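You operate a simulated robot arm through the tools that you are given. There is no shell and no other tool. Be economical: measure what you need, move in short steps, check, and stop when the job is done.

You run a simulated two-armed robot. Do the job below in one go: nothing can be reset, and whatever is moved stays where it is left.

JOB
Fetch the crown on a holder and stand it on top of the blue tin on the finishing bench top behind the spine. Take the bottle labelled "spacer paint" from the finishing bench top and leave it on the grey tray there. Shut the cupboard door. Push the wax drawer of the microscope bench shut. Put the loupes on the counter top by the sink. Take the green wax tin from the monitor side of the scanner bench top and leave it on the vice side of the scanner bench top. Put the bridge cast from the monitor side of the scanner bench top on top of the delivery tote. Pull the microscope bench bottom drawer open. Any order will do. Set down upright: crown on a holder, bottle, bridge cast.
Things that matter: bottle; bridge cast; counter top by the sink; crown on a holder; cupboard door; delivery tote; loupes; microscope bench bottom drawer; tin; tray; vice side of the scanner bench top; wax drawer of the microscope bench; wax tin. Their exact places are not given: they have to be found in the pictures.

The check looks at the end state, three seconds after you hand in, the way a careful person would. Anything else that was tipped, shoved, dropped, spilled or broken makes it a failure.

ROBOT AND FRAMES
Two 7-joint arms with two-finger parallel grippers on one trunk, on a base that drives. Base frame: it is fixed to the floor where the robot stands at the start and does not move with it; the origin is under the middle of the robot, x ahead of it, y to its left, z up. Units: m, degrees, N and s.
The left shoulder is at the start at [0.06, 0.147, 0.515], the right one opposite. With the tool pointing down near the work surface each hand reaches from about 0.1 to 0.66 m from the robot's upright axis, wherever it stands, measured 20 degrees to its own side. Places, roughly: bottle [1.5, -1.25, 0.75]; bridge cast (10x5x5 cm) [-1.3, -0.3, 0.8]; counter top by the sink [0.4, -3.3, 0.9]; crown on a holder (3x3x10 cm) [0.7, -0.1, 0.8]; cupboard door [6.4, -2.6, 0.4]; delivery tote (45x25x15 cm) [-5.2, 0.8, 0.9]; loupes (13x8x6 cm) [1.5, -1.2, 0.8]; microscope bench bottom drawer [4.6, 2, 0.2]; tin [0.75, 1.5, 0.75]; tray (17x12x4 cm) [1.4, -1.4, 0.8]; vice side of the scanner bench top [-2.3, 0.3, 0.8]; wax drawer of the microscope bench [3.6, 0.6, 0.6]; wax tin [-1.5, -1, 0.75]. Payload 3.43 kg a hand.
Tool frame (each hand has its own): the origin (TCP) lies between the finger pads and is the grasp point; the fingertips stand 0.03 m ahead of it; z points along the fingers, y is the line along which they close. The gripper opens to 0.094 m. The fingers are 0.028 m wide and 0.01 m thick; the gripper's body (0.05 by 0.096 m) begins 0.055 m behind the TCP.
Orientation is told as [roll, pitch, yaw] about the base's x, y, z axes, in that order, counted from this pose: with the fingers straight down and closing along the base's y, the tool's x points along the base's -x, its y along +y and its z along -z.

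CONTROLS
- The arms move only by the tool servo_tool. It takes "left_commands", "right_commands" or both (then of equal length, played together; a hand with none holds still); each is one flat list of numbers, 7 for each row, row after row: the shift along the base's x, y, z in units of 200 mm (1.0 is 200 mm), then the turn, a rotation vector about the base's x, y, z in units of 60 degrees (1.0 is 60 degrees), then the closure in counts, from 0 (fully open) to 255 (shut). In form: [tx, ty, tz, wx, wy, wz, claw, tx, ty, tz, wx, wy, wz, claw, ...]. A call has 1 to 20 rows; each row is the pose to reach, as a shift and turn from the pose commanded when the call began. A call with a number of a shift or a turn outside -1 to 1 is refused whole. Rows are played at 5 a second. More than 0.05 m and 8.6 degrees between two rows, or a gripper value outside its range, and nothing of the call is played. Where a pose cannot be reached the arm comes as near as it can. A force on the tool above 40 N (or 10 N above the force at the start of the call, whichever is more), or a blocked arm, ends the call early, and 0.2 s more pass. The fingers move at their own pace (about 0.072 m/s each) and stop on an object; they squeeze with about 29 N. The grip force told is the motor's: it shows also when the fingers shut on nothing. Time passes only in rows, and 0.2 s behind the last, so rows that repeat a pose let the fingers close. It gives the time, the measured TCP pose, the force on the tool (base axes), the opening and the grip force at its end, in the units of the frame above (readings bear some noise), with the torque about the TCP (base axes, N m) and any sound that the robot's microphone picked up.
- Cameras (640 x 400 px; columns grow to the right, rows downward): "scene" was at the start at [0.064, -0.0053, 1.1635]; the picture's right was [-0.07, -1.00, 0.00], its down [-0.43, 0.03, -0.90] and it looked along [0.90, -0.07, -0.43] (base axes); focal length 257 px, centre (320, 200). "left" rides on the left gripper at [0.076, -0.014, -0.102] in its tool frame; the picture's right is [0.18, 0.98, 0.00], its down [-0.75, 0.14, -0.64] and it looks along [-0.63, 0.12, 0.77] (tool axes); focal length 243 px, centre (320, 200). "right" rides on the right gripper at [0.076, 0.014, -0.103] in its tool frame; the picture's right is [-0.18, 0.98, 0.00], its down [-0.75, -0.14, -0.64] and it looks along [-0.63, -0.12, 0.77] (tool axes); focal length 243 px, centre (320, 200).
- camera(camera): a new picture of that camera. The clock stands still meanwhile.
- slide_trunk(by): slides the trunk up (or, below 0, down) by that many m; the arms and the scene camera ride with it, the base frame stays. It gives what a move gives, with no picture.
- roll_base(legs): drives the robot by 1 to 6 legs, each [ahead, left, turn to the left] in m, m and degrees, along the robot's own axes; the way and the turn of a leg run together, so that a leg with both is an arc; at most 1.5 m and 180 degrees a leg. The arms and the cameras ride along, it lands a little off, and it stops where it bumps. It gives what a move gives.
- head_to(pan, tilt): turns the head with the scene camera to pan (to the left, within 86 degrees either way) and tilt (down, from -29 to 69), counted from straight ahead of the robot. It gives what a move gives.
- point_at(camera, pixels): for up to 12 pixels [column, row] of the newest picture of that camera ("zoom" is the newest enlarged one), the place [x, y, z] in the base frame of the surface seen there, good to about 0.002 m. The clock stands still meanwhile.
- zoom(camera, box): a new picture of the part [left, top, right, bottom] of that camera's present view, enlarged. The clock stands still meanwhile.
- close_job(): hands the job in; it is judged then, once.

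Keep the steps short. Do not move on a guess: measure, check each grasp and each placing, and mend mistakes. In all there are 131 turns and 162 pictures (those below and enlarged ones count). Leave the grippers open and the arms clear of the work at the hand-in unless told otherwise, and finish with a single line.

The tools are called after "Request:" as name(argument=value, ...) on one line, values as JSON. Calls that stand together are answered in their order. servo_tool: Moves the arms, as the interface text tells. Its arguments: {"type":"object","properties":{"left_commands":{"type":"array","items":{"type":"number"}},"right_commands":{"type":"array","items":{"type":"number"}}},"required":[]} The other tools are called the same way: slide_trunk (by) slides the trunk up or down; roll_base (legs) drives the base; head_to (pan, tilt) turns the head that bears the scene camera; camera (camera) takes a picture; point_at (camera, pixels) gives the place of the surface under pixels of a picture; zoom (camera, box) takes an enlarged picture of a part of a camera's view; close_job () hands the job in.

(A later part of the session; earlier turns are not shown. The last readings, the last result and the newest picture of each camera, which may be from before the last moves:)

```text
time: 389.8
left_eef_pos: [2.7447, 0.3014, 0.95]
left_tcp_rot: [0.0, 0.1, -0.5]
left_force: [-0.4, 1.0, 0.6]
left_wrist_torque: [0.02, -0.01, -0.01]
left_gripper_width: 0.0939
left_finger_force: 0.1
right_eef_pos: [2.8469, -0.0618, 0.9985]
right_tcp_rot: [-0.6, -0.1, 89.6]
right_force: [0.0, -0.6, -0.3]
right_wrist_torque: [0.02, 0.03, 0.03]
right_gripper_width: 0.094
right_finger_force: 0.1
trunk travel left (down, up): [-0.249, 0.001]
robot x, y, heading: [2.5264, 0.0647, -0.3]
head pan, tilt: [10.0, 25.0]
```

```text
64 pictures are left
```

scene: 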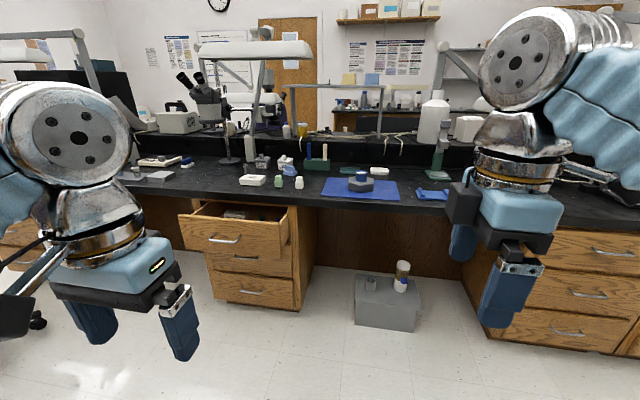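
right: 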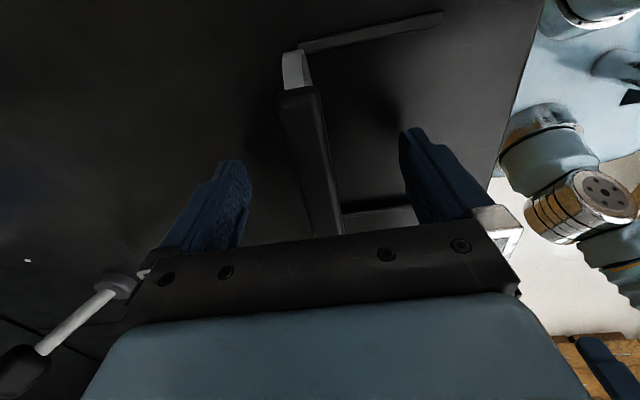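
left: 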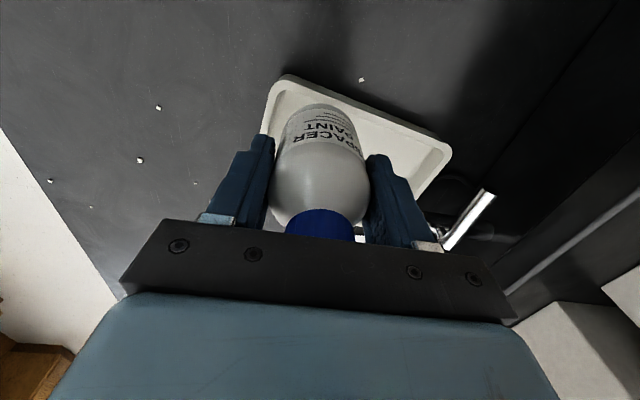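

The open top drawer is at (235,230). I measure it.

Request:
point_at(camera="scene", pixels=[[225, 238], [190, 230], [270, 230], [230, 225], [285, 215], [250, 257], [250, 292], [240, 205], [180, 213], [300, 200]])

Request:
zoom(camera="scene", box=[150, 170, 350, 310])

```text
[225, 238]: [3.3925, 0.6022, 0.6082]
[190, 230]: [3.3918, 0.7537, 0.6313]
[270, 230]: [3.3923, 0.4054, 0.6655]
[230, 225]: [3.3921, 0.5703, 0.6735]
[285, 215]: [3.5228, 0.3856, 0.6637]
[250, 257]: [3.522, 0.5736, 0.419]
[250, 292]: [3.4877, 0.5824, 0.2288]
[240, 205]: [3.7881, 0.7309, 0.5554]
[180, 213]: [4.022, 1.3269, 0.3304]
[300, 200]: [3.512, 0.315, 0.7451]
```

```text
2.86 times, centred on (250, 240) of scene
```

zoom: 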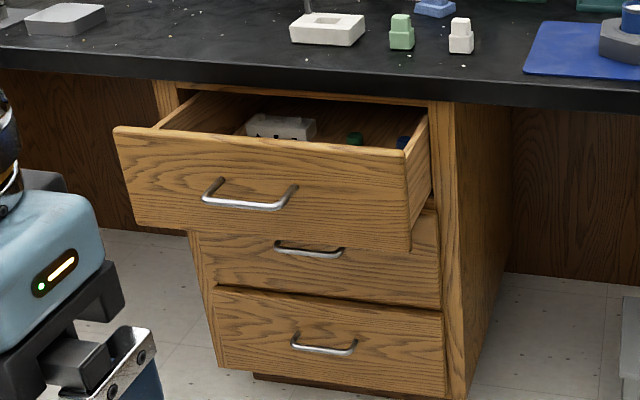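

The wax drawer's front is at x 3.39; its neighbours are at 3.52, so it needs a 0.13 m push. I strafe left 0.3 m and tilt the left hand forward with closed fingers.

Request:
roll_base(legs=[[0.15, 0.3, 0.4]])

Request:
servo_tool(left_commands=[0, 0, -0.1, 0, -0.13, 0, 255, 0, 0, -0.2, 0, -0.26, 0, 255, 0, 0, -0.3, 0, -0.39, 0, 255, 0, 0, -0.4, 0, -0.52, 0, 255, 0, 0, -0.5, 0, -0.65, 0, 255, 0, 0, -0.6, 0, -0.78, 0, 255, 0, 0, -0.7, 0, -0.91, 0, 255, 0, 0, -0.8, 0, -0.95, 0, 255])

Request:
camera(camera="scene")

```text
time: 392.0
left_eef_pos: [2.8941, 0.6018, 0.95]
left_tcp_rot: [0.1, 0.1, 0.0]
left_force: [1.0, -0.6, -0.4]
left_wrist_torque: [0.01, 0.02, -0.01]
left_gripper_width: 0.0943
left_finger_force: 0.1
right_eef_pos: [2.9993, 0.238, 0.998]
right_tcp_rot: [-0.5, 0.1, 89.9]
right_force: [-1.1, -0.1, -1.5]
right_wrist_torque: [0.01, 0.01, 0.01]
right_gripper_width: 0.0942
right_finger_force: 0.0
trunk travel left (down, up): [-0.249, 0.001]
robot x, y, heading: [2.6745, 0.3628, 0.1]
head pan, tilt: [10.0, 25.0]
```

```text
time: 393.8
left_eef_pos: [2.8886, 0.6098, 0.8371]
left_tcp_rot: [0.0, -56.9, 0.0]
left_force: [-0.1, 0.1, 0.4]
left_wrist_torque: [-0.04, -0.01, 0.02]
left_gripper_width: 0.0002
left_finger_force: 28.5
left hand out of reach, approached as far as the arm can: row 7, 8
right_eef_pos: [2.999, 0.2388, 0.9975]
right_tcp_rot: [-0.5, 0.0, 90.0]
right_force: [-0.1, -0.3, -0.4]
right_wrist_torque: [0.02, 0.02, 0.0]
right_gripper_width: 0.0937
right_finger_force: 0.1
trunk travel left (down, up): [-0.249, 0.001]
robot x, y, heading: [2.6742, 0.3636, 0.2]
head pan, tilt: [10.0, 25.0]
```

```text
62 pictures are left
```

scene: 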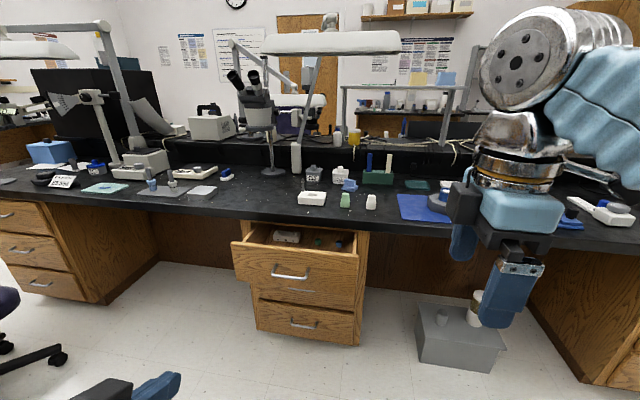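

Request:
servo_tool(left_commands=[0.2, 0, -0.05, 0, 0, 0, 255, 0.4, 0, -0.15, 0, -0.05, 0, 255, 0.6, 0, -0.28, 0, -0.12, 0, 255, 0.75, 0, -0.42, 0, -0.22, 0, 255, 0.85, 0, -0.56, 0, -0.3, 0, 255, 0.9, 0, -0.7, 0, -0.36, 0, 255, 0.95, 0, -0.85, 0, -0.36, 0, 255, 0.95, 0, -0.9, 0, -0.36, 0, 255])

Request:
camera(camera="scene")

```text
time: 395.6
left_eef_pos: [3.1833, 0.6489, 0.6836]
left_tcp_rot: [0.2, -78.5, -0.1]
left_force: [-0.1, 0.4, -0.8]
left_wrist_torque: [0.03, -0.02, 0.0]
left_gripper_width: 0.0
left_finger_force: 29.4
left hand out of reach, approached as far as the arm can: row 1, 2, 3, 4, 5, 6, 7, 8
right_eef_pos: [3.001, 0.2399, 0.9984]
right_tcp_rot: [-0.5, 0.0, 89.9]
right_force: [1.2, 0.4, -0.2]
right_wrist_torque: [-0.03, -0.01, -0.01]
right_gripper_width: 0.0942
right_finger_force: 0.1
trunk travel left (down, up): [-0.249, 0.001]
robot x, y, heading: [2.6769, 0.361, 0.1]
head pan, tilt: [10.0, 25.0]
```

```text
61 pictures are left
```

scene: 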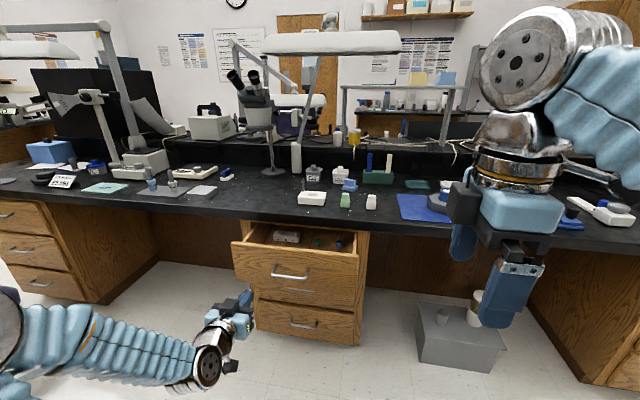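

Request:
servo_tool(left_commands=[0.05, -0.1, -0.05, 0, 0, 0, 255, 0.15, -0.2, -0.1, 0, -0.05, 0, 255, 0.3, -0.28, -0.14, 0, -0.1, 0, 255, 0.45, -0.28, -0.14, 0, -0.1, 0, 255, 0.6, -0.28, -0.14, 0, -0.1, 0, 255, 0.7, -0.28, -0.14, 0, -0.1, 0, 255])

Request:
zoom(camera="scene", box=[180, 200, 400, 360])

```text
time: 397.0
left_eef_pos: [3.3202, 0.5925, 0.6547]
left_tcp_rot: [0.2, -84.5, -0.1]
left_force: [0.9, -0.1, -0.7]
left_wrist_torque: [-0.02, 0.01, -0.01]
left_gripper_width: 0.0
left_finger_force: 28.7
right_eef_pos: [2.9995, 0.2403, 0.9986]
right_tcp_rot: [-0.5, 0.0, 89.9]
right_force: [0.7, 0.2, -0.2]
right_wrist_torque: [0.01, -0.04, -0.04]
right_gripper_width: 0.0938
right_finger_force: 0.1
trunk travel left (down, up): [-0.249, 0.001]
robot x, y, heading: [2.6747, 0.3608, -0.1]
head pan, tilt: [10.0, 25.0]
```

```text
2.50 times, centred on (290, 280) of scene
```

zoom: 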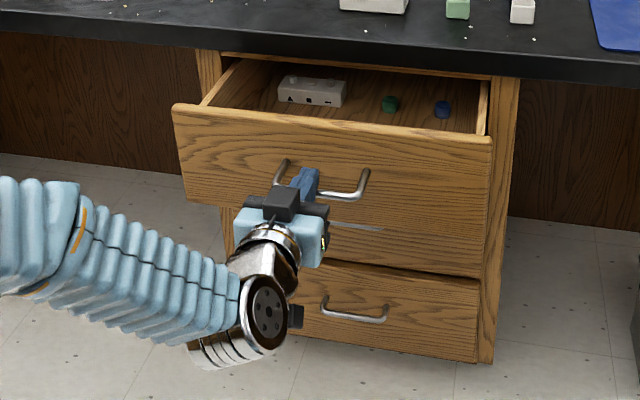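

Fingertips are above the handle, 4 cm from the front. Now push ahead to x≈3.52.

Request:
servo_tool(left_commands=[0.1, 0, 0, 0, 0, 0, 255, 0.2, 0, 0, 0, 0, 0, 255, 0.3, 0, 0, 0, 0, 0, 255, 0.4, 0, 0, 0, 0, 0, 255, 0.5, 0, 0, 0, 0, 0, 255, 0.6, 0, 0, 0, 0, 0, 255, 0.7, 0, 0, 0, 0, 0, 255, 0.78, 0, 0, 0, 0, 0, 255, 0.84, 0, 0, 0, 0, 0, 255, 0.87, 0, 0, 0, 0, 0, 255, 0.9, 0, 0, 0, 0, 0, 255])

Request:
zoom(camera="scene", box=[180, 200, 400, 360])

```text
time: 399.2
left_eef_pos: [3.489, 0.5924, 0.6547]
left_tcp_rot: [0.7, -84.4, -0.6]
left_force: [-31.7, -0.4, 7.4]
left_wrist_torque: [-0.08, -0.57, 0.03]
left_gripper_width: 0.0001
left_finger_force: 29.0
right_eef_pos: [2.9963, 0.2408, 0.9981]
right_tcp_rot: [-0.6, 0.0, 89.9]
right_force: [-0.5, 0.8, 0.1]
right_wrist_torque: [-0.02, 0.01, 0.05]
right_gripper_width: 0.0939
right_finger_force: 0.0
trunk travel left (down, up): [-0.249, 0.001]
robot x, y, heading: [2.6771, 0.3602, -0.2]
head pan, tilt: [10.0, 25.0]
stopped in row 10 (left hand): the force on the tool passed its limit at 58 N (the readings are from after the stop); the commanded pose is now the measured one
```

```text
2.50 times, centred on (290, 280) of scene
```

zoom: 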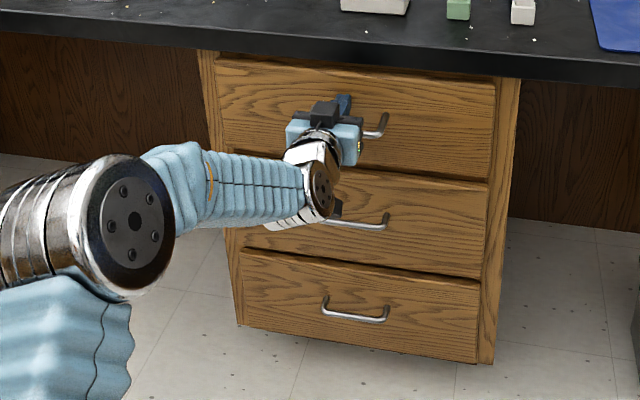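

The drawer is shut (stopped by force at its closed place). I draw the left hand back and bring it up again.

Request:
servo_tool(left_commands=[-0.2, 0, 0, 0, 0, 0, 255, -0.4, 0, 0, 0, 0, 0, 255, -0.6, 0, 0.02, 0, 0, 0, 255, -0.8, 0, 0.05, 0, 0.05, 0, 255, -0.95, 0.05, 0.12, 0, 0.1, 0, 0, -0.95, 0.1, 0.3, 0, 0.2, 0, 0, -0.95, 0.1, 0.5, 0, 0.32, 0, 0, -0.95, 0.1, 0.7, 0, 0.44, 0, 0])

Request:
servo_tool(left_commands=[0, 0, 0.15, 0, 0.13, 0, 0, 0, 0, 0.3, 0, 0.26, 0, 0, 0, 0, 0.45, 0, 0.39, 0, 0, 0, 0, 0.6, 0, 0.52, 0, 0, -0.1, 0, 0.75, 0, 0.65, 0, 0, -0.3, 0, 0.8, 0, 0.78, 0, 0, -0.4, 0, 0.8, 0, 0.91, 0, 0, -0.4, 0, 0.8, 0, 0.97, 0, 0])

Request:
head_to(pan=40, tilt=15)

Request:
camera(camera="scene")

```text
time: 401.0
left_eef_pos: [3.3, 0.6028, 0.7739]
left_tcp_rot: [-0.7, -57.0, -0.6]
left_force: [-3.4, 6.1, 4.0]
left_wrist_torque: [-0.24, 0.22, -0.38]
left_gripper_width: 0.0937
left_finger_force: 0.0
left hand out of reach, approached as far as the arm can: row 8
right_eef_pos: [2.9987, 0.2376, 0.9984]
right_tcp_rot: [-0.6, -0.1, 90.0]
right_force: [-0.7, -0.8, -0.5]
right_wrist_torque: [0.07, -0.03, 0.01]
right_gripper_width: 0.0938
right_finger_force: 0.0
trunk travel left (down, up): [-0.249, 0.001]
robot x, y, heading: [2.6777, 0.3598, 0.1]
head pan, tilt: [10.0, 25.0]
```

```text
time: 402.8
left_eef_pos: [3.2232, 0.6098, 0.9378]
left_tcp_rot: [0.0, -3.2, 0.0]
left_force: [-0.5, 0.4, 0.3]
left_wrist_torque: [-0.03, -0.02, 0.01]
left_gripper_width: 0.0941
left_finger_force: 0.1
left hand out of reach, approached as far as the arm can: row 8
right_eef_pos: [2.9998, 0.2382, 0.9977]
right_tcp_rot: [-0.5, 0.0, 90.0]
right_force: [-0.3, 0.3, -0.1]
right_wrist_torque: [-0.03, 0.01, -0.01]
right_gripper_width: 0.094
right_finger_force: 0.1
trunk travel left (down, up): [-0.249, 0.001]
robot x, y, heading: [2.6759, 0.3609, -0.1]
head pan, tilt: [10.0, 25.0]
```

```text
time: 403.7
left_eef_pos: [3.2239, 0.6104, 0.9376]
left_tcp_rot: [0.1, -3.2, 0.0]
left_force: [-0.7, -0.5, -0.4]
left_wrist_torque: [0.02, 0.01, 0.0]
left_gripper_width: 0.094
left_finger_force: 0.0
right_eef_pos: [2.999, 0.239, 0.9985]
right_tcp_rot: [-0.5, 0.0, 89.9]
right_force: [0.7, 0.4, 0.1]
right_wrist_torque: [-0.01, 0.01, 0.01]
right_gripper_width: 0.094
right_finger_force: 0.0
trunk travel left (down, up): [-0.249, 0.001]
robot x, y, heading: [2.6759, 0.3635, -0.0]
head pan, tilt: [40.0, 15.0]
```

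```text
58 pictures are left
```

scene: 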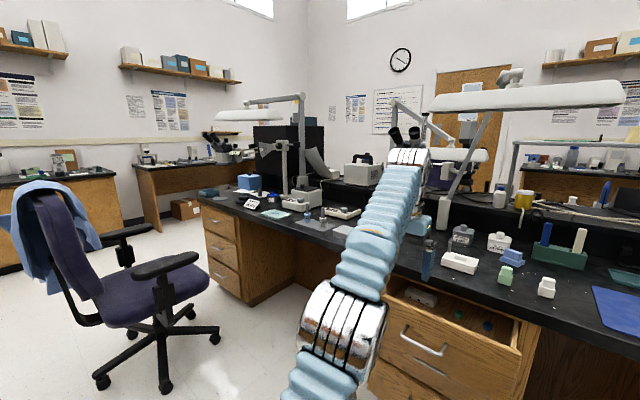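

The drawer seems to have come open again as the hand withdrew (it must have caught the handle). I measure.

Request:
head_to(pan=15, tilt=30)

Request:
camera(camera="scene")

Request:
point_at(camera="scene", pixels=[[300, 260], [260, 250], [330, 250], [300, 240]])

```text
time: 404.6
left_eef_pos: [3.2247, 0.6112, 0.9364]
left_tcp_rot: [0.1, -3.1, 0.0]
left_force: [-0.5, 0.3, 0.4]
left_wrist_torque: [-0.03, -0.02, -0.03]
left_gripper_width: 0.0942
left_finger_force: 0.0
right_eef_pos: [2.9991, 0.2395, 0.9971]
right_tcp_rot: [-0.5, 0.0, 90.0]
right_force: [-0.3, 0.5, 0.4]
right_wrist_torque: [0.01, -0.01, -0.01]
right_gripper_width: 0.094
right_finger_force: 0.2
trunk travel left (down, up): [-0.249, 0.001]
robot x, y, heading: [2.6771, 0.3583, 0.2]
head pan, tilt: [15.0, 30.0]
```

```text
57 pictures are left
```

scene: 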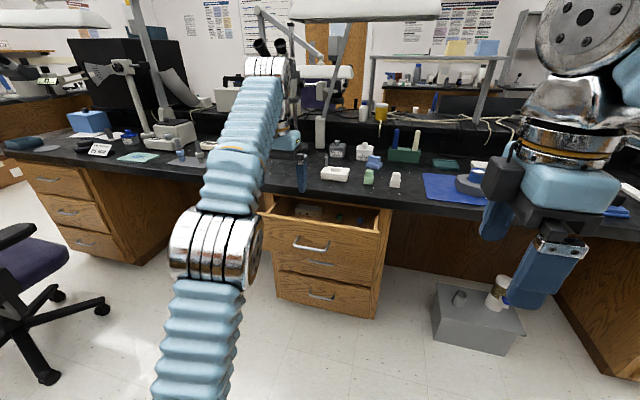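

```text
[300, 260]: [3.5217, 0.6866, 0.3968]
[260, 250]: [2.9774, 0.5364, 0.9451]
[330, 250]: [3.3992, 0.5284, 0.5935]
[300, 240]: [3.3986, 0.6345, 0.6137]
```

The drawer is back at x 3.40: the fingers had rested on the handle and dragged it. I redo the push beside the handle (y≈0.46), retreating straight back this time.

Request:
servo_tool(left_commands=[-0.2, 0, 0, 0, -0.1, 0, 255, -0.4, 0, -0.1, 0, -0.23, 0, 255, -0.6, 0, -0.2, 0, -0.36, 0, 255, -0.7, -0.1, -0.35, 0, -0.49, 0, 255, -0.7, -0.2, -0.5, 0, -0.62, 0, 255, -0.65, -0.3, -0.65, 0, -0.75, 0, 255, -0.6, -0.4, -0.8, 0, -0.88, 0, 255, -0.6, -0.5, -0.9, 0, -0.95, 0, 255])

Request:
servo_tool(left_commands=[0.05, -0.1, -0.1, 0, -0.1, 0, 255, 0.15, -0.2, -0.25, 0, -0.2, 0, 255, 0.2, -0.25, -0.4, 0, -0.3, 0, 255, 0.25, -0.25, -0.5, 0, -0.36, 0, 255, 0.3, -0.25, -0.5, 0, -0.4, 0, 255])

Request:
camera(camera="scene")

```text
time: 406.4
left_eef_pos: [3.1055, 0.5099, 0.7583]
left_tcp_rot: [0.4, -60.0, -0.3]
left_force: [0.6, -0.1, 1.1]
left_wrist_torque: [0.0, 0.04, 0.0]
left_gripper_width: 0.0002
left_finger_force: 28.1
left hand out of reach, approached as far as the arm can: row 8
right_eef_pos: [3.0, 0.2393, 0.9975]
right_tcp_rot: [-0.5, 0.0, 90.0]
right_force: [0.1, 0.4, 0.7]
right_wrist_torque: [0.01, 0.01, -0.01]
right_gripper_width: 0.0941
right_finger_force: 0.0
trunk travel left (down, up): [-0.249, 0.001]
robot x, y, heading: [2.6775, 0.3584, 0.2]
head pan, tilt: [15.0, 30.0]
```

```text
time: 407.6
left_eef_pos: [3.1762, 0.4541, 0.6585]
left_tcp_rot: [0.1, -84.3, 0.1]
left_force: [-0.5, 0.3, -0.2]
left_wrist_torque: [0.0, 0.0, -0.02]
left_gripper_width: 0.0
left_finger_force: 28.6
left hand out of reach, approached as far as the arm can: row 1, 2, 3, 4, 5
right_eef_pos: [2.9996, 0.2403, 0.9978]
right_tcp_rot: [-0.6, 0.0, 90.0]
right_force: [-1.0, 0.2, 0.9]
right_wrist_torque: [0.03, -0.02, 0.02]
right_gripper_width: 0.0939
right_finger_force: 0.1
trunk travel left (down, up): [-0.249, 0.001]
robot x, y, heading: [2.6778, 0.3602, 0.2]
head pan, tilt: [15.0, 30.0]
```

```text
56 pictures are left
```

scene: 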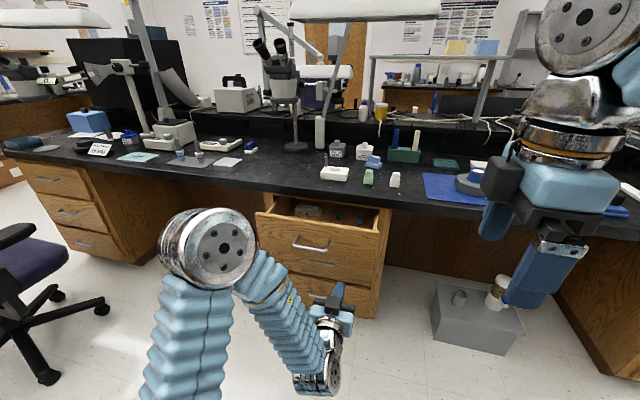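

Request:
point_at(camera="scene", pixels=[[295, 246], [327, 250], [312, 252], [360, 240], [365, 225], [375, 262], [360, 262]])

```text
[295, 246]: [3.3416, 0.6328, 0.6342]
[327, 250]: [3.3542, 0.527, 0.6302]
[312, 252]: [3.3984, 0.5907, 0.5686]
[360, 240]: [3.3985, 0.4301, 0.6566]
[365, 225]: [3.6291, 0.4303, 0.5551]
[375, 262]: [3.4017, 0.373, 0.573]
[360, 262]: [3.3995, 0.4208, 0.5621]
```

Handle spans y 0.52–0.64; I push at y 0.455, clear of it.

Request:
servo_tool(left_commands=[0.2, 0, -0.02, 0, 0, 0, 255, 0.4, 0, -0.05, 0, 0, 0, 255, 0.6, 0, -0.05, 0, 0, 0, 255, 0.8, 0, -0.05, 0, 0, 0, 255, 0.9, 0, -0.05, 0, 0, 0, 255, 1.0, 0, -0.05, 0, 0, 0, 255])

Request:
servo_tool(left_commands=[0.1, 0, 0, 0, 0, 0, 255, 0.2, 0, 0, 0, 0, 0, 255, 0.3, 0, 0, 0, 0, 0, 255, 0.4, 0, 0, 0, 0, 0, 255, 0.45, 0, 0, 0, 0, 0, 255, 0.5, 0, 0, 0, 0, 0, 255, 0.54, 0, 0, 0, 0, 0, 255, 0.57, 0, 0, 0, 0, 0, 255, 0.59, 0, 0, 0, 0, 0, 255])

Request:
zoom(camera="scene", box=[200, 180, 440, 330])

```text
time: 409.0
left_eef_pos: [3.3776, 0.457, 0.6472]
left_tcp_rot: [0.3, -84.2, -0.4]
left_force: [-0.1, 0.7, -0.2]
left_wrist_torque: [-0.02, -0.01, -0.02]
left_gripper_width: 0.0001
left_finger_force: 28.6
right_eef_pos: [2.9996, 0.2381, 0.9973]
right_tcp_rot: [-0.5, 0.0, 90.0]
right_force: [0.0, -0.3, 0.2]
right_wrist_torque: [0.01, 0.03, 0.0]
right_gripper_width: 0.0941
right_finger_force: 0.0
trunk travel left (down, up): [-0.249, 0.001]
robot x, y, heading: [2.6774, 0.3621, -0.0]
head pan, tilt: [15.0, 30.0]
```

```text
time: 411.1
left_eef_pos: [3.488, 0.4569, 0.6481]
left_tcp_rot: [0.5, -84.2, -0.5]
left_force: [-25.7, 2.8, 6.1]
left_wrist_torque: [0.02, -0.46, 0.1]
left_gripper_width: 0.0
left_finger_force: 29.2
right_eef_pos: [2.9969, 0.2399, 0.9987]
right_tcp_rot: [-0.6, 0.0, 89.9]
right_force: [-0.7, 0.3, -0.2]
right_wrist_torque: [-0.01, 0.01, 0.0]
right_gripper_width: 0.094
right_finger_force: 0.0
trunk travel left (down, up): [-0.249, 0.001]
robot x, y, heading: [2.6799, 0.3582, 0.2]
head pan, tilt: [15.0, 30.0]
stopped in row 9 (left hand): the force on the tool passed its limit at 43 N (the readings are from after the stop); the commanded pose is now the measured one
```

```text
2.67 times, centred on (320, 255) of scene
```

zoom: 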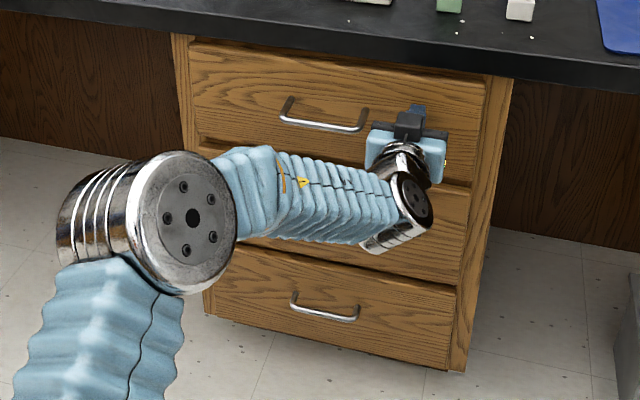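

Shut. Now straight back only, fingers kept closed, and check.

Request:
servo_tool(left_commands=[-0.05, 0, 0, 0, 0, 0, 255, -0.15, 0, 0, 0, 0, 0, 255, -0.3, 0, 0, 0, 0, 0, 255, -0.5, 0, 0, 0, 0, 0, 255, -0.7, 0, 0, 0, 0, 0, 255, -0.9, 0, 0, 0, 0, 0, 255])

Request:
camera(camera="scene")

Request:
point_at(camera="scene", pixels=[[360, 225], [290, 220], [330, 255], [340, 230], [310, 215]])

```text
time: 412.5
left_eef_pos: [3.3112, 0.4564, 0.6457]
left_tcp_rot: [0.6, -84.0, -0.7]
left_force: [0.0, 0.8, -0.1]
left_wrist_torque: [-0.03, 0.03, -0.01]
left_gripper_width: 0.0
left_finger_force: 29.1
right_eef_pos: [2.9996, 0.2392, 0.9979]
right_tcp_rot: [-0.5, 0.0, 90.0]
right_force: [-0.1, 0.3, 0.5]
right_wrist_torque: [-0.02, 0.0, 0.02]
right_gripper_width: 0.0941
right_finger_force: 0.0
trunk travel left (down, up): [-0.249, 0.001]
robot x, y, heading: [2.6754, 0.3628, 0.1]
head pan, tilt: [15.0, 30.0]
```

```text
54 pictures are left
```

scene: 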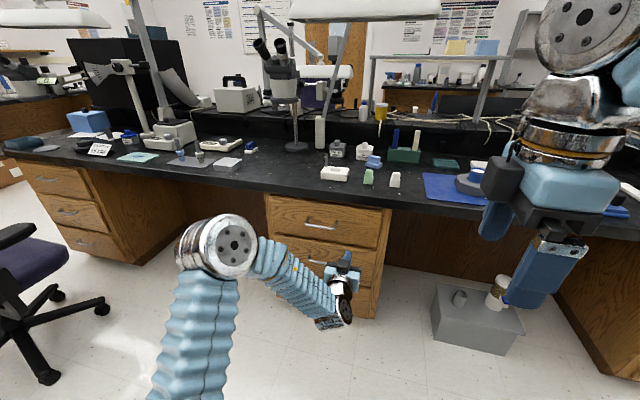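

```text
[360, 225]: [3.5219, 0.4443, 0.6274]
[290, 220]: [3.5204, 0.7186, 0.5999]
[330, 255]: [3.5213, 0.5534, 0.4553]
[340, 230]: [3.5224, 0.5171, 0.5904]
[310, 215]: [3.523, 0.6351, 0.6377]
```

The wax drawer is shut at x 3.522. I back off and bring the left hand up.

Request:
roll_base(legs=[[-0.25, 0, 0]])

Request:
servo_tool(left_commands=[-0.1, 0.1, 0.15, 0, 0.13, 0, 0, -0.2, 0.2, 0.3, 0, 0.26, 0, 0, -0.3, 0.3, 0.45, 0, 0.39, 0, 0, -0.4, 0.4, 0.6, 0, 0.52, 0, 0, -0.5, 0.5, 0.75, 0, 0.65, 0, 0, -0.6, 0.5, 0.9, 0, 0.78, 0, 0, -0.7, 0.5, 1.0, 0, 0.91, 0, 0, -0.7, 0.5, 1.0, 0, 1.0, 0, 0])

Request:
servo_tool(left_commands=[-0.1, 0, 0.1, 0, 0.13, 0, 0, -0.2, 0, 0.2, 0, 0.26, 0, 0, -0.3, 0, 0.35, 0, 0.4, 0, 0, -0.3, 0, 0.45, 0, 0.4, 0, 0])

Request:
roll_base(legs=[[0, 0, -90], [1.4, 0, 0], [0.9, 0, 0], [0, 0, 90]])

Request:
head_to(pan=0, tilt=12)

Request:
camera(camera="scene")

```text
time: 414.3
left_eef_pos: [3.0593, 0.4559, 0.6453]
left_tcp_rot: [0.7, -83.9, -0.6]
left_force: [-0.2, -0.5, -0.1]
left_wrist_torque: [-0.02, 0.03, 0.0]
left_gripper_width: 0.0
left_finger_force: 28.7
right_eef_pos: [2.7477, 0.2389, 0.9982]
right_tcp_rot: [-0.6, 0.0, 89.9]
right_force: [0.1, 0.6, 0.8]
right_wrist_torque: [0.0, 0.01, -0.02]
right_gripper_width: 0.0941
right_finger_force: 0.0
trunk travel left (down, up): [-0.249, 0.001]
robot x, y, heading: [2.4261, 0.3595, -0.0]
head pan, tilt: [15.0, 30.0]
```

```text
time: 416.1
left_eef_pos: [2.9209, 0.5538, 0.8463]
left_tcp_rot: [0.0, -23.9, -0.2]
left_force: [0.1, -0.1, 0.2]
left_wrist_torque: [-0.02, 0.0, 0.01]
left_gripper_width: 0.0938
left_finger_force: 0.0
right_eef_pos: [2.7478, 0.2396, 0.9974]
right_tcp_rot: [-0.4, 0.0, 90.0]
right_force: [0.0, -0.5, 1.0]
right_wrist_torque: [0.0, 0.0, -0.05]
right_gripper_width: 0.094
right_finger_force: 0.1
trunk travel left (down, up): [-0.249, 0.001]
robot x, y, heading: [2.4239, 0.3616, 0.0]
head pan, tilt: [15.0, 30.0]
```

```text
time: 417.1
left_eef_pos: [2.8608, 0.553, 0.9373]
left_tcp_rot: [0.0, 0.0, -0.1]
left_force: [0.7, -0.7, 0.0]
left_wrist_torque: [0.04, 0.02, -0.01]
left_gripper_width: 0.0942
left_finger_force: 0.1
right_eef_pos: [2.7482, 0.2386, 0.9989]
right_tcp_rot: [-0.5, 0.0, 90.0]
right_force: [-0.3, -0.4, -0.4]
right_wrist_torque: [0.04, 0.01, 0.02]
right_gripper_width: 0.094
right_finger_force: 0.0
trunk travel left (down, up): [-0.249, 0.001]
robot x, y, heading: [2.4235, 0.3648, 0.5]
head pan, tilt: [15.0, 30.0]
```

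```text
time: 436.2
left_eef_pos: [2.8473, -1.8166, 0.9378]
left_tcp_rot: [0.2, 0.2, -3.7]
left_force: [0.9, -0.8, -0.2]
left_wrist_torque: [0.01, -0.01, 0.01]
left_gripper_width: 0.0942
left_finger_force: 0.0
right_eef_pos: [2.715, -2.1231, 0.9985]
right_tcp_rot: [-0.5, 0.0, 86.3]
right_force: [-0.3, -0.7, -1.2]
right_wrist_torque: [-0.03, 0.01, 0.01]
right_gripper_width: 0.0936
right_finger_force: 0.1
trunk travel left (down, up): [-0.249, 0.001]
robot x, y, heading: [2.4013, -1.9837, -3.7]
head pan, tilt: [15.0, 30.0]
```

```text
time: 437.0
left_eef_pos: [2.8484, -1.8174, 0.9362]
left_tcp_rot: [0.0, 0.0, -3.8]
left_force: [-0.4, -0.6, 0.0]
left_wrist_torque: [0.03, 0.02, 0.0]
left_gripper_width: 0.0939
left_finger_force: 0.0
right_eef_pos: [2.7148, -2.1228, 0.9985]
right_tcp_rot: [-0.4, 0.1, 86.4]
right_force: [0.3, 0.6, -0.3]
right_wrist_torque: [0.02, 0.01, -0.02]
right_gripper_width: 0.0939
right_finger_force: 0.2
trunk travel left (down, up): [-0.249, 0.001]
robot x, y, heading: [2.4032, -1.9805, -3.7]
head pan, tilt: [0.0, 12.0]
```

```text
53 pictures are left
```

scene: 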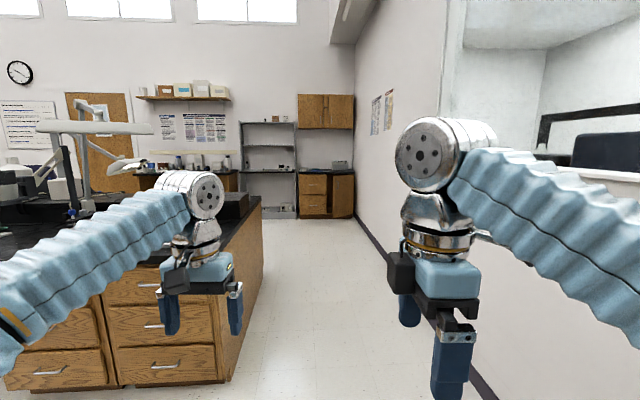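

Request:
zoom(camera="scene", box=[250, 80, 410, 230])

Request:
point_at(camera="scene", pixels=[[313, 185], [342, 195], [342, 180], [300, 195], [353, 190], [320, 215], [260, 250], [360, 240], [375, 180]])

```text
2.67 times, centred on (330, 155) of scene
```

zoom: 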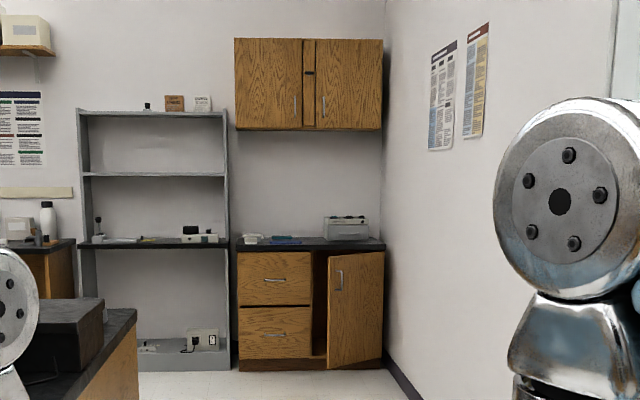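

```text
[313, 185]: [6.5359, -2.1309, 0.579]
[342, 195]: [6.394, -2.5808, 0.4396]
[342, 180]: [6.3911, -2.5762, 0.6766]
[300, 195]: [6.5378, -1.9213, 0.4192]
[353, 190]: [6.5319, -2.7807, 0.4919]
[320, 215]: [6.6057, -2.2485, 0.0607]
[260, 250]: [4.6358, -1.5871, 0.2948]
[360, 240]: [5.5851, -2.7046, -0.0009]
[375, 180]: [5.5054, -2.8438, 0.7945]
```

The cupboard door is ajar: hinge right (y −2.8), free edge left, cabinet front x 6.536. I shift right to the aisle centre and drive nearer.

Request:
roll_base(legs=[[0, -0.22, 3.8], [1.5, 0, 0], [1.4, 0, 0]])

Request:
camera(camera="scene")

```text
time: 452.0
left_eef_pos: [5.6682, -2.0161, 0.9365]
left_tcp_rot: [0.0, 0.1, -1.6]
left_force: [0.6, -0.9, 0.1]
left_wrist_torque: [-0.01, 0.04, 0.0]
left_gripper_width: 0.0941
left_finger_force: 0.1
right_eef_pos: [5.5475, -2.3271, 0.9982]
right_tcp_rot: [-0.6, 0.0, 88.5]
right_force: [1.0, 0.1, -0.4]
right_wrist_torque: [0.03, -0.03, -0.01]
right_gripper_width: 0.0938
right_finger_force: 0.0
trunk travel left (down, up): [-0.249, 0.001]
robot x, y, heading: [5.2313, -2.1959, -1.2]
head pan, tilt: [0.0, 12.0]
```

```text
51 pictures are left
```

scene: 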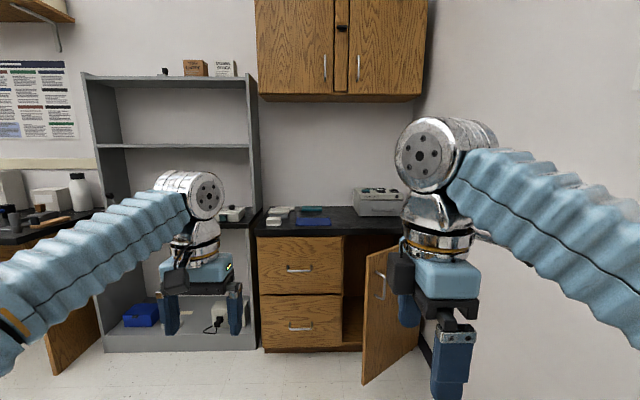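

Request:
point_at(camera="scene", pixels=[[370, 300], [366, 340], [395, 330], [366, 270], [382, 290], [368, 370], [345, 260], [300, 250], [378, 315]])

Request:
zoom(camera="scene", box=[320, 220, 440, 390])

```text
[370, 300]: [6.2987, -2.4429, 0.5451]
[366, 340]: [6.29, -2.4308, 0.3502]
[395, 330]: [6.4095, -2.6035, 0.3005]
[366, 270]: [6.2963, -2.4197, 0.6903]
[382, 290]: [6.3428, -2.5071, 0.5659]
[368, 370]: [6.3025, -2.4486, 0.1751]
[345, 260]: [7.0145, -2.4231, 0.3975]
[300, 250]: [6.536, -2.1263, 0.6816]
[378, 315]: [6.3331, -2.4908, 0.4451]
```

```text
2.35 times, centred on (380, 305) of scene
```

zoom: 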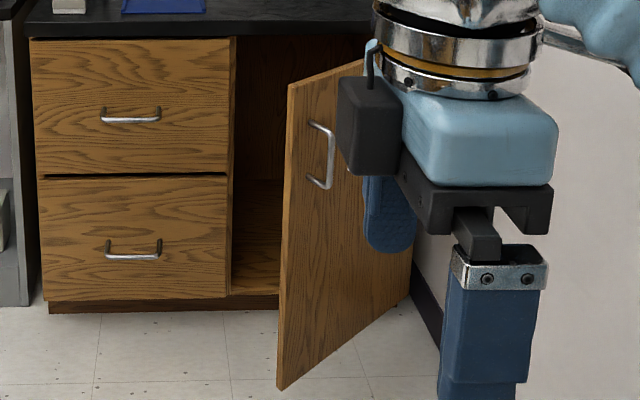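

Free edge [6.29, −2.42], handle z 0.52–0.62. I will push below the handle with the closed right hand tilted forward. First lower the trunk 0.2 m and tilt the right hand.

Request:
slide_trunk(by=-0.2)

Request:
servo_tool(right_commands=[0.1, 0, -0.05, 0, -0.13, 0, 255, 0.2, 0, -0.15, 0, -0.26, 0, 255, 0.35, 0, -0.25, 0, -0.39, 0, 255, 0.5, 0, -0.38, 0, -0.52, 0, 255, 0.6, 0, -0.5, 0, -0.65, 0, 255, 0.7, 0, -0.62, 0, -0.78, 0, 255, 0.8, 0, -0.75, 0, -0.91, 0, 255, 0.85, 0, -0.85, 0, -1.0, 0, 255])

Request:
servo_tool(right_commands=[0.05, 0, -0.1, 0, -0.12, 0, 255, 0.1, 0, -0.25, 0, -0.24, 0, 255, 0.15, 0, -0.4, 0, -0.36, 0, 255, 0.15, 0, -0.55, 0, -0.42, 0, 255, 0.15, 0, -0.7, 0, -0.42, 0, 255])

Request:
head_to(pan=-10, tilt=30)

Request:
camera(camera="scene")

```text
time: 454.1
left_eef_pos: [5.6668, -2.0165, 0.7367]
left_tcp_rot: [0.0, 0.0, -1.6]
left_force: [0.4, 0.7, 0.1]
left_wrist_torque: [-0.04, 0.01, -0.01]
left_gripper_width: 0.0938
left_finger_force: 0.1
right_eef_pos: [5.5472, -2.3274, 0.7977]
right_tcp_rot: [-0.5, 0.0, 88.5]
right_force: [0.5, -0.2, -0.2]
right_wrist_torque: [0.02, -0.03, -0.02]
right_gripper_width: 0.0939
right_finger_force: 0.1
trunk travel left (down, up): [-0.049, 0.201]
robot x, y, heading: [5.2313, -2.1962, -1.4]
head pan, tilt: [0.0, 12.0]
```

```text
time: 455.9
left_eef_pos: [5.6677, -2.0165, 0.7368]
left_tcp_rot: [0.1, 0.1, -1.6]
left_force: [-0.3, 0.2, 0.8]
left_wrist_torque: [0.01, -0.02, 0.01]
left_gripper_width: 0.0939
left_finger_force: 0.0
right_eef_pos: [5.7157, -2.3272, 0.6264]
right_tcp_rot: [-60.6, -1.3, 89.5]
right_force: [0.5, 0.2, 0.1]
right_wrist_torque: [0.0, -0.02, -0.02]
right_gripper_width: 0.0
right_finger_force: 29.3
trunk travel left (down, up): [-0.049, 0.201]
robot x, y, heading: [5.2275, -2.1951, -1.2]
head pan, tilt: [0.0, 12.0]
```

```text
time: 457.1
left_eef_pos: [5.668, -2.0167, 0.7369]
left_tcp_rot: [0.0, 0.1, -1.6]
left_force: [-0.5, -0.1, 1.3]
left_wrist_torque: [0.01, 0.01, 0.04]
left_gripper_width: 0.0942
left_finger_force: 0.0
right_eef_pos: [5.7468, -2.3287, 0.488]
right_tcp_rot: [-85.7, -1.5, 89.9]
right_force: [0.6, -0.1, 0.4]
right_wrist_torque: [0.01, -0.02, 0.01]
right_gripper_width: 0.0
right_finger_force: 28.6
trunk travel left (down, up): [-0.049, 0.201]
robot x, y, heading: [5.2278, -2.198, -1.4]
head pan, tilt: [0.0, 12.0]
```

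```text
time: 457.9
left_eef_pos: [5.6664, -2.016, 0.7371]
left_tcp_rot: [0.0, 0.1, -1.6]
left_force: [0.5, 0.1, -0.6]
left_wrist_torque: [0.01, -0.01, 0.01]
left_gripper_width: 0.094
left_finger_force: 0.1
right_eef_pos: [5.7478, -2.3297, 0.4884]
right_tcp_rot: [-85.7, -1.5, 89.8]
right_force: [-0.6, 0.4, -1.2]
right_wrist_torque: [-0.02, 0.01, 0.02]
right_gripper_width: 0.0
right_finger_force: 28.9
trunk travel left (down, up): [-0.049, 0.201]
robot x, y, heading: [5.2287, -2.195, -1.2]
head pan, tilt: [-10.0, 30.0]
```

```text
49 pictures are left
```

scene: 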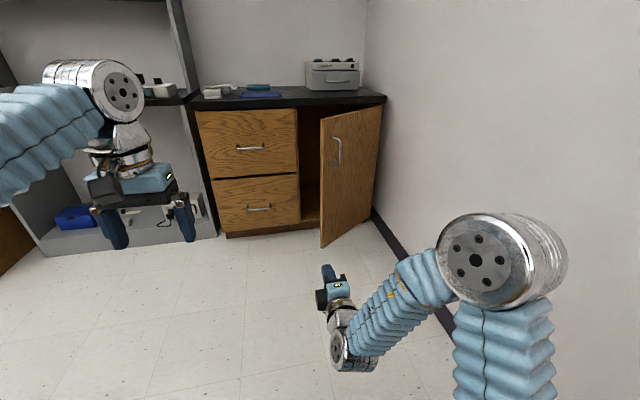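

Drive 0.42 m ahead, then align the fingertips with the door below its handle.

Request:
roll_base(legs=[[0.42, 0, 0.5]])

Request:
servo_tool(right_commands=[0, -0.15, -0.1, 0, 0, 0, 255, 0, -0.3, -0.2, 0, 0, 0, 255, 0, -0.45, -0.3, 0, 0, 0, 255, 0, -0.57, -0.35, 0, 0, 0, 255])

Request:
camera(camera="scene")

```text
time: 460.5
left_eef_pos: [6.0839, -2.0279, 0.7364]
left_tcp_rot: [0.1, 0.2, -1.8]
left_force: [0.2, -0.2, 0.5]
left_wrist_torque: [0.0, -0.05, 0.0]
left_gripper_width: 0.0945
left_finger_force: 0.1
right_eef_pos: [6.1637, -2.341, 0.4885]
right_tcp_rot: [-85.7, -1.6, 89.7]
right_force: [0.1, -0.4, 0.0]
right_wrist_torque: [0.02, 0.01, -0.01]
right_gripper_width: 0.0002
right_finger_force: 29.5
trunk travel left (down, up): [-0.049, 0.201]
robot x, y, heading: [5.6454, -2.2061, -1.4]
head pan, tilt: [-10.0, 30.0]
```

```text
time: 461.5
left_eef_pos: [6.084, -2.0286, 0.7369]
left_tcp_rot: [0.0, 0.1, -1.7]
left_force: [-0.2, 0.0, -0.7]
left_wrist_torque: [-0.03, -0.07, 0.01]
left_gripper_width: 0.0941
left_finger_force: 0.0
right_eef_pos: [6.1633, -2.3468, 0.483]
right_tcp_rot: [-85.5, -1.4, 89.4]
right_force: [0.1, 0.5, 1.1]
right_wrist_torque: [0.01, 0.03, 0.03]
right_gripper_width: 0.0002
right_finger_force: 28.9
right hand out of reach, approached as far as the arm can: row 1, 2, 3, 4
trunk travel left (down, up): [-0.049, 0.201]
robot x, y, heading: [5.6425, -2.2055, -1.7]
head pan, tilt: [-10.0, 30.0]
```

```text
48 pictures are left
```

scene: 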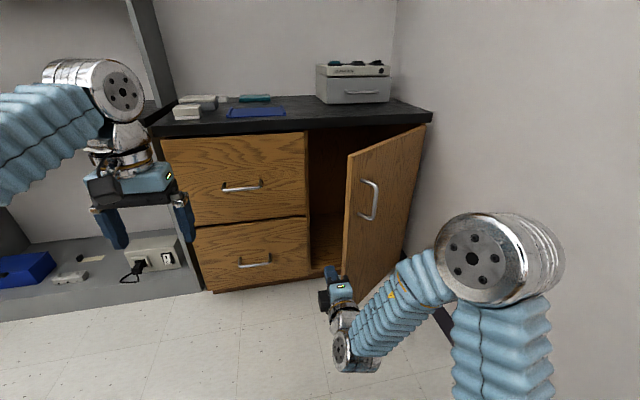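

Request:
servo_tool(right_commands=[0.15, -0.12, -0.05, 0, 0, 0, 255, 0.25, -0.25, -0.1, 0, 0, 0, 255, 0.32, -0.38, -0.15, 0, 0, 0, 255, 0.36, -0.5, -0.2, 0, 0, 0, 255, 0.4, -0.55, -0.25, 0, 0, 0, 255])

Request:
zoom(camera="scene", box=[280, 130, 480, 390])

```text
time: 462.7
left_eef_pos: [6.0847, -2.0283, 0.7355]
left_tcp_rot: [0.0, 0.1, -1.7]
left_force: [1.1, -0.1, 0.9]
left_wrist_torque: [0.01, -0.02, 0.02]
left_gripper_width: 0.0941
left_finger_force: 0.0
right_eef_pos: [6.1638, -2.3475, 0.4827]
right_tcp_rot: [-85.6, -1.4, 89.4]
right_force: [-0.6, 0.1, 0.5]
right_wrist_torque: [-0.04, -0.01, 0.02]
right_gripper_width: 0.0
right_finger_force: 28.9
right hand out of reach, approached as far as the arm can: row 1, 2, 3, 4, 5
trunk travel left (down, up): [-0.049, 0.201]
robot x, y, heading: [5.6452, -2.2085, -1.3]
head pan, tilt: [-10.0, 30.0]
```

```text
1.54 times, centred on (380, 260) of scene
```

zoom: 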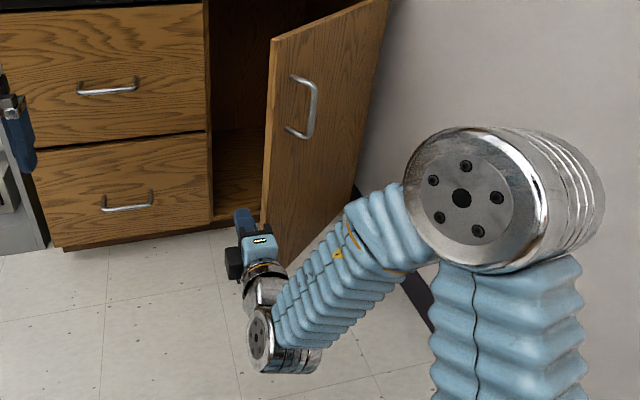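

The arm is at a joint limit there, so I keep its pose and use trunk and base instead. I check the elbow's distance to the wall first.

Request:
slide_trunk(by=-0.04)

Request:
camera(camera="scene")

Request:
point_at(camera="scene", pixels=[[475, 260], [540, 260], [530, 330], [600, 250], [350, 270], [348, 200], [375, 200], [333, 285]])

```text
time: 463.5
left_eef_pos: [6.0837, -2.0285, 0.6969]
left_tcp_rot: [0.0, 0.1, -1.7]
left_force: [-0.1, 0.2, 0.7]
left_wrist_torque: [0.02, 0.01, 0.01]
left_gripper_width: 0.0941
left_finger_force: 0.0
right_eef_pos: [6.1639, -2.3475, 0.4432]
right_tcp_rot: [-85.7, -1.4, 89.4]
right_force: [0.4, -0.1, -0.1]
right_wrist_torque: [-0.01, -0.01, 0.02]
right_gripper_width: 0.0
right_finger_force: 28.8
trunk travel left (down, up): [-0.009, 0.241]
robot x, y, heading: [5.6424, -2.2087, -1.6]
head pan, tilt: [-10.0, 30.0]
```

```text
46 pictures are left
```

scene: 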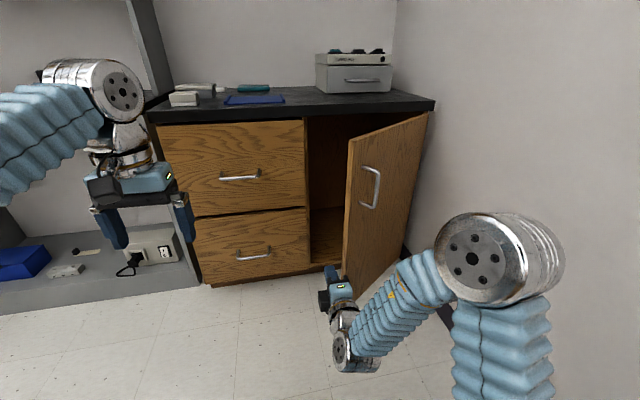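

```text
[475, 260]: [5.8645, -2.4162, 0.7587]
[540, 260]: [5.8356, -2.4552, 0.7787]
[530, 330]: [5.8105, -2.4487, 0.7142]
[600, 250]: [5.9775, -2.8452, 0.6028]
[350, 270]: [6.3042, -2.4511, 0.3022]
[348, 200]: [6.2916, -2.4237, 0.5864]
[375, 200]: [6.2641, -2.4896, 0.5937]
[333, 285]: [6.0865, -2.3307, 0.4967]
```

Elbow is well clear of the wall. I draw the left hand back, strafe right 0.12 m, then drive ahead so the fist meets the door.

Request:
servo_tool(left_commands=[-0.2, 0, 0, 0, 0, 0, 0, -0.4, 0, 0, 0, 0, 0, 0, -0.6, 0, 0, 0, 0, 0, 0, -0.8, 0, 0, 0, 0, 0, 0, -0.95, 0, 0, 0, 0, 0, 0])

Request:
roll_base(legs=[[0, -0.12, 1.5], [0.14, 0, 0]])

Request:
camera(camera="scene")

```text
time: 464.7
left_eef_pos: [5.8928, -2.0273, 0.6955]
left_tcp_rot: [-0.1, 0.1, -1.7]
left_force: [0.7, 0.2, 0.1]
left_wrist_torque: [0.0, 0.0, 0.01]
left_gripper_width: 0.0938
left_finger_force: 0.0
right_eef_pos: [6.1634, -2.3483, 0.4413]
right_tcp_rot: [-85.5, -1.3, 89.3]
right_force: [1.0, -0.4, 0.3]
right_wrist_torque: [-0.01, -0.01, -0.02]
right_gripper_width: 0.0001
right_finger_force: 29.4
trunk travel left (down, up): [-0.009, 0.241]
robot x, y, heading: [5.6468, -2.2048, -1.5]
head pan, tilt: [-10.0, 30.0]
```

```text
time: 466.9
left_eef_pos: [6.0351, -2.1417, 0.6953]
left_tcp_rot: [0.0, 0.2, -0.5]
left_force: [0.1, -1.0, 0.2]
left_wrist_torque: [-0.02, 0.0, 0.0]
left_gripper_width: 0.0938
left_finger_force: 0.0
right_eef_pos: [6.3124, -2.4554, 0.4426]
right_tcp_rot: [-85.6, -1.4, 90.6]
right_force: [0.7, -0.2, -0.3]
right_wrist_torque: [0.0, -0.02, 0.0]
right_gripper_width: 0.0001
right_finger_force: 29.1
trunk travel left (down, up): [-0.009, 0.241]
robot x, y, heading: [5.7911, -2.3256, -0.5]
head pan, tilt: [-10.0, 30.0]
```

```text
45 pictures are left
```

scene: 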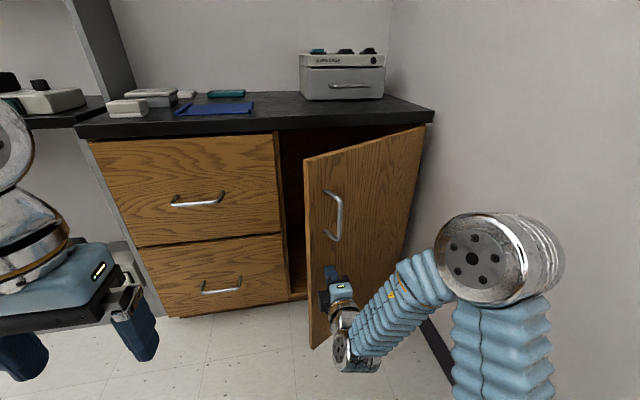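

The fist is at the door, near its free edge under the handle. I push on with the base in short legs.

Request:
roll_base(legs=[[0.12, 0, 0]])

Request:
camera(camera="scene")

```text
time: 468.2
left_eef_pos: [6.1564, -2.1416, 0.6961]
left_tcp_rot: [0.0, 0.1, -0.4]
left_force: [-0.4, -0.3, -0.3]
left_wrist_torque: [-0.04, 0.02, 0.0]
left_gripper_width: 0.0941
left_finger_force: 0.1
right_eef_pos: [6.4337, -2.4561, 0.4428]
right_tcp_rot: [-85.7, -1.5, 90.7]
right_force: [-1.4, -0.4, 0.2]
right_wrist_torque: [0.02, 0.0, -0.01]
right_gripper_width: 0.0
right_finger_force: 28.9
trunk travel left (down, up): [-0.009, 0.241]
robot x, y, heading: [5.9154, -2.3271, -0.2]
head pan, tilt: [-10.0, 30.0]
```

```text
44 pictures are left
```

scene: 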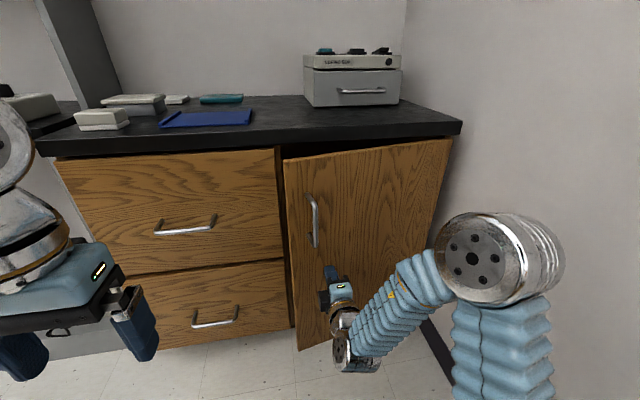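

Request:
roll_base(legs=[[0.05, 0, 0]])

Request:
servo_tool(right_commands=[0.05, 0, 0, 0, 0, 0, 255, 0.1, 0, 0, 0, 0, 0, 255, 0.13, 0, 0, 0, 0, 0, 255, 0.16, 0, 0, 0, 0, 0, 255, 0.18, 0, 0, 0, 0, 0, 255])

Request:
camera(camera="scene")

Request:
point_at(camera="scene", pixels=[[300, 190], [370, 180], [420, 180], [370, 230], [260, 180], [295, 270]])

```text
time: 469.1
left_eef_pos: [6.207, -2.142, 0.6954]
left_tcp_rot: [0.0, 0.0, -0.4]
left_force: [0.4, -0.1, 0.6]
left_wrist_torque: [0.0, 0.0, 0.0]
left_gripper_width: 0.0938
left_finger_force: 0.0
right_eef_pos: [6.4859, -2.4563, 0.4424]
right_tcp_rot: [-85.6, -1.5, 90.5]
right_force: [0.0, 0.8, -0.7]
right_wrist_torque: [-0.01, 0.0, -0.01]
right_gripper_width: 0.0
right_finger_force: 29.0
trunk travel left (down, up): [-0.009, 0.241]
robot x, y, heading: [5.9666, -2.3254, -0.2]
head pan, tilt: [-10.0, 30.0]
```

```text
time: 469.8
left_eef_pos: [6.2074, -2.1419, 0.6963]
left_tcp_rot: [-0.1, 0.0, -0.3]
left_force: [0.1, 0.0, 0.4]
left_wrist_torque: [0.02, 0.0, -0.01]
left_gripper_width: 0.0941
left_finger_force: 0.0
right_eef_pos: [6.503, -2.4563, 0.4432]
right_tcp_rot: [-85.4, -1.3, 90.1]
right_force: [-17.9, -2.5, 8.7]
right_wrist_torque: [-0.01, -0.38, -0.17]
right_gripper_width: 0.0
right_finger_force: 29.6
trunk travel left (down, up): [-0.009, 0.241]
robot x, y, heading: [5.9625, -2.3278, -0.5]
head pan, tilt: [-10.0, 30.0]
stopped in row 3 (right hand): the force on the tool passed its limit at 53 N (the readings are from after the stop); the commanded pose is now the measured one
```

```text
43 pictures are left
```

scene: 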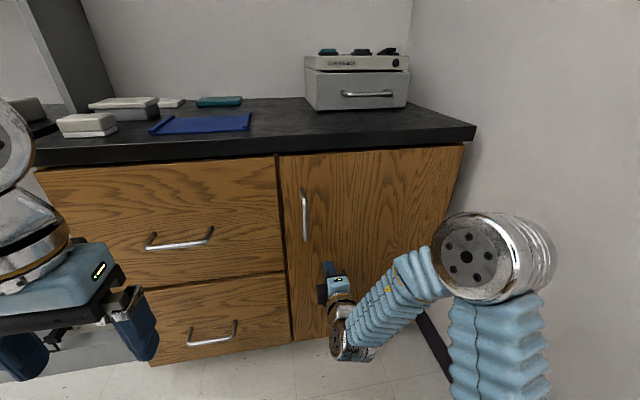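

```text
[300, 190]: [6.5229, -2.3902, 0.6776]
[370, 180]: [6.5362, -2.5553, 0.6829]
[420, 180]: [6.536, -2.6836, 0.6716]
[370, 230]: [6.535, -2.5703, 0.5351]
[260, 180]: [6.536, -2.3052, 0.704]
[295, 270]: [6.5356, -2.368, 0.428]
```

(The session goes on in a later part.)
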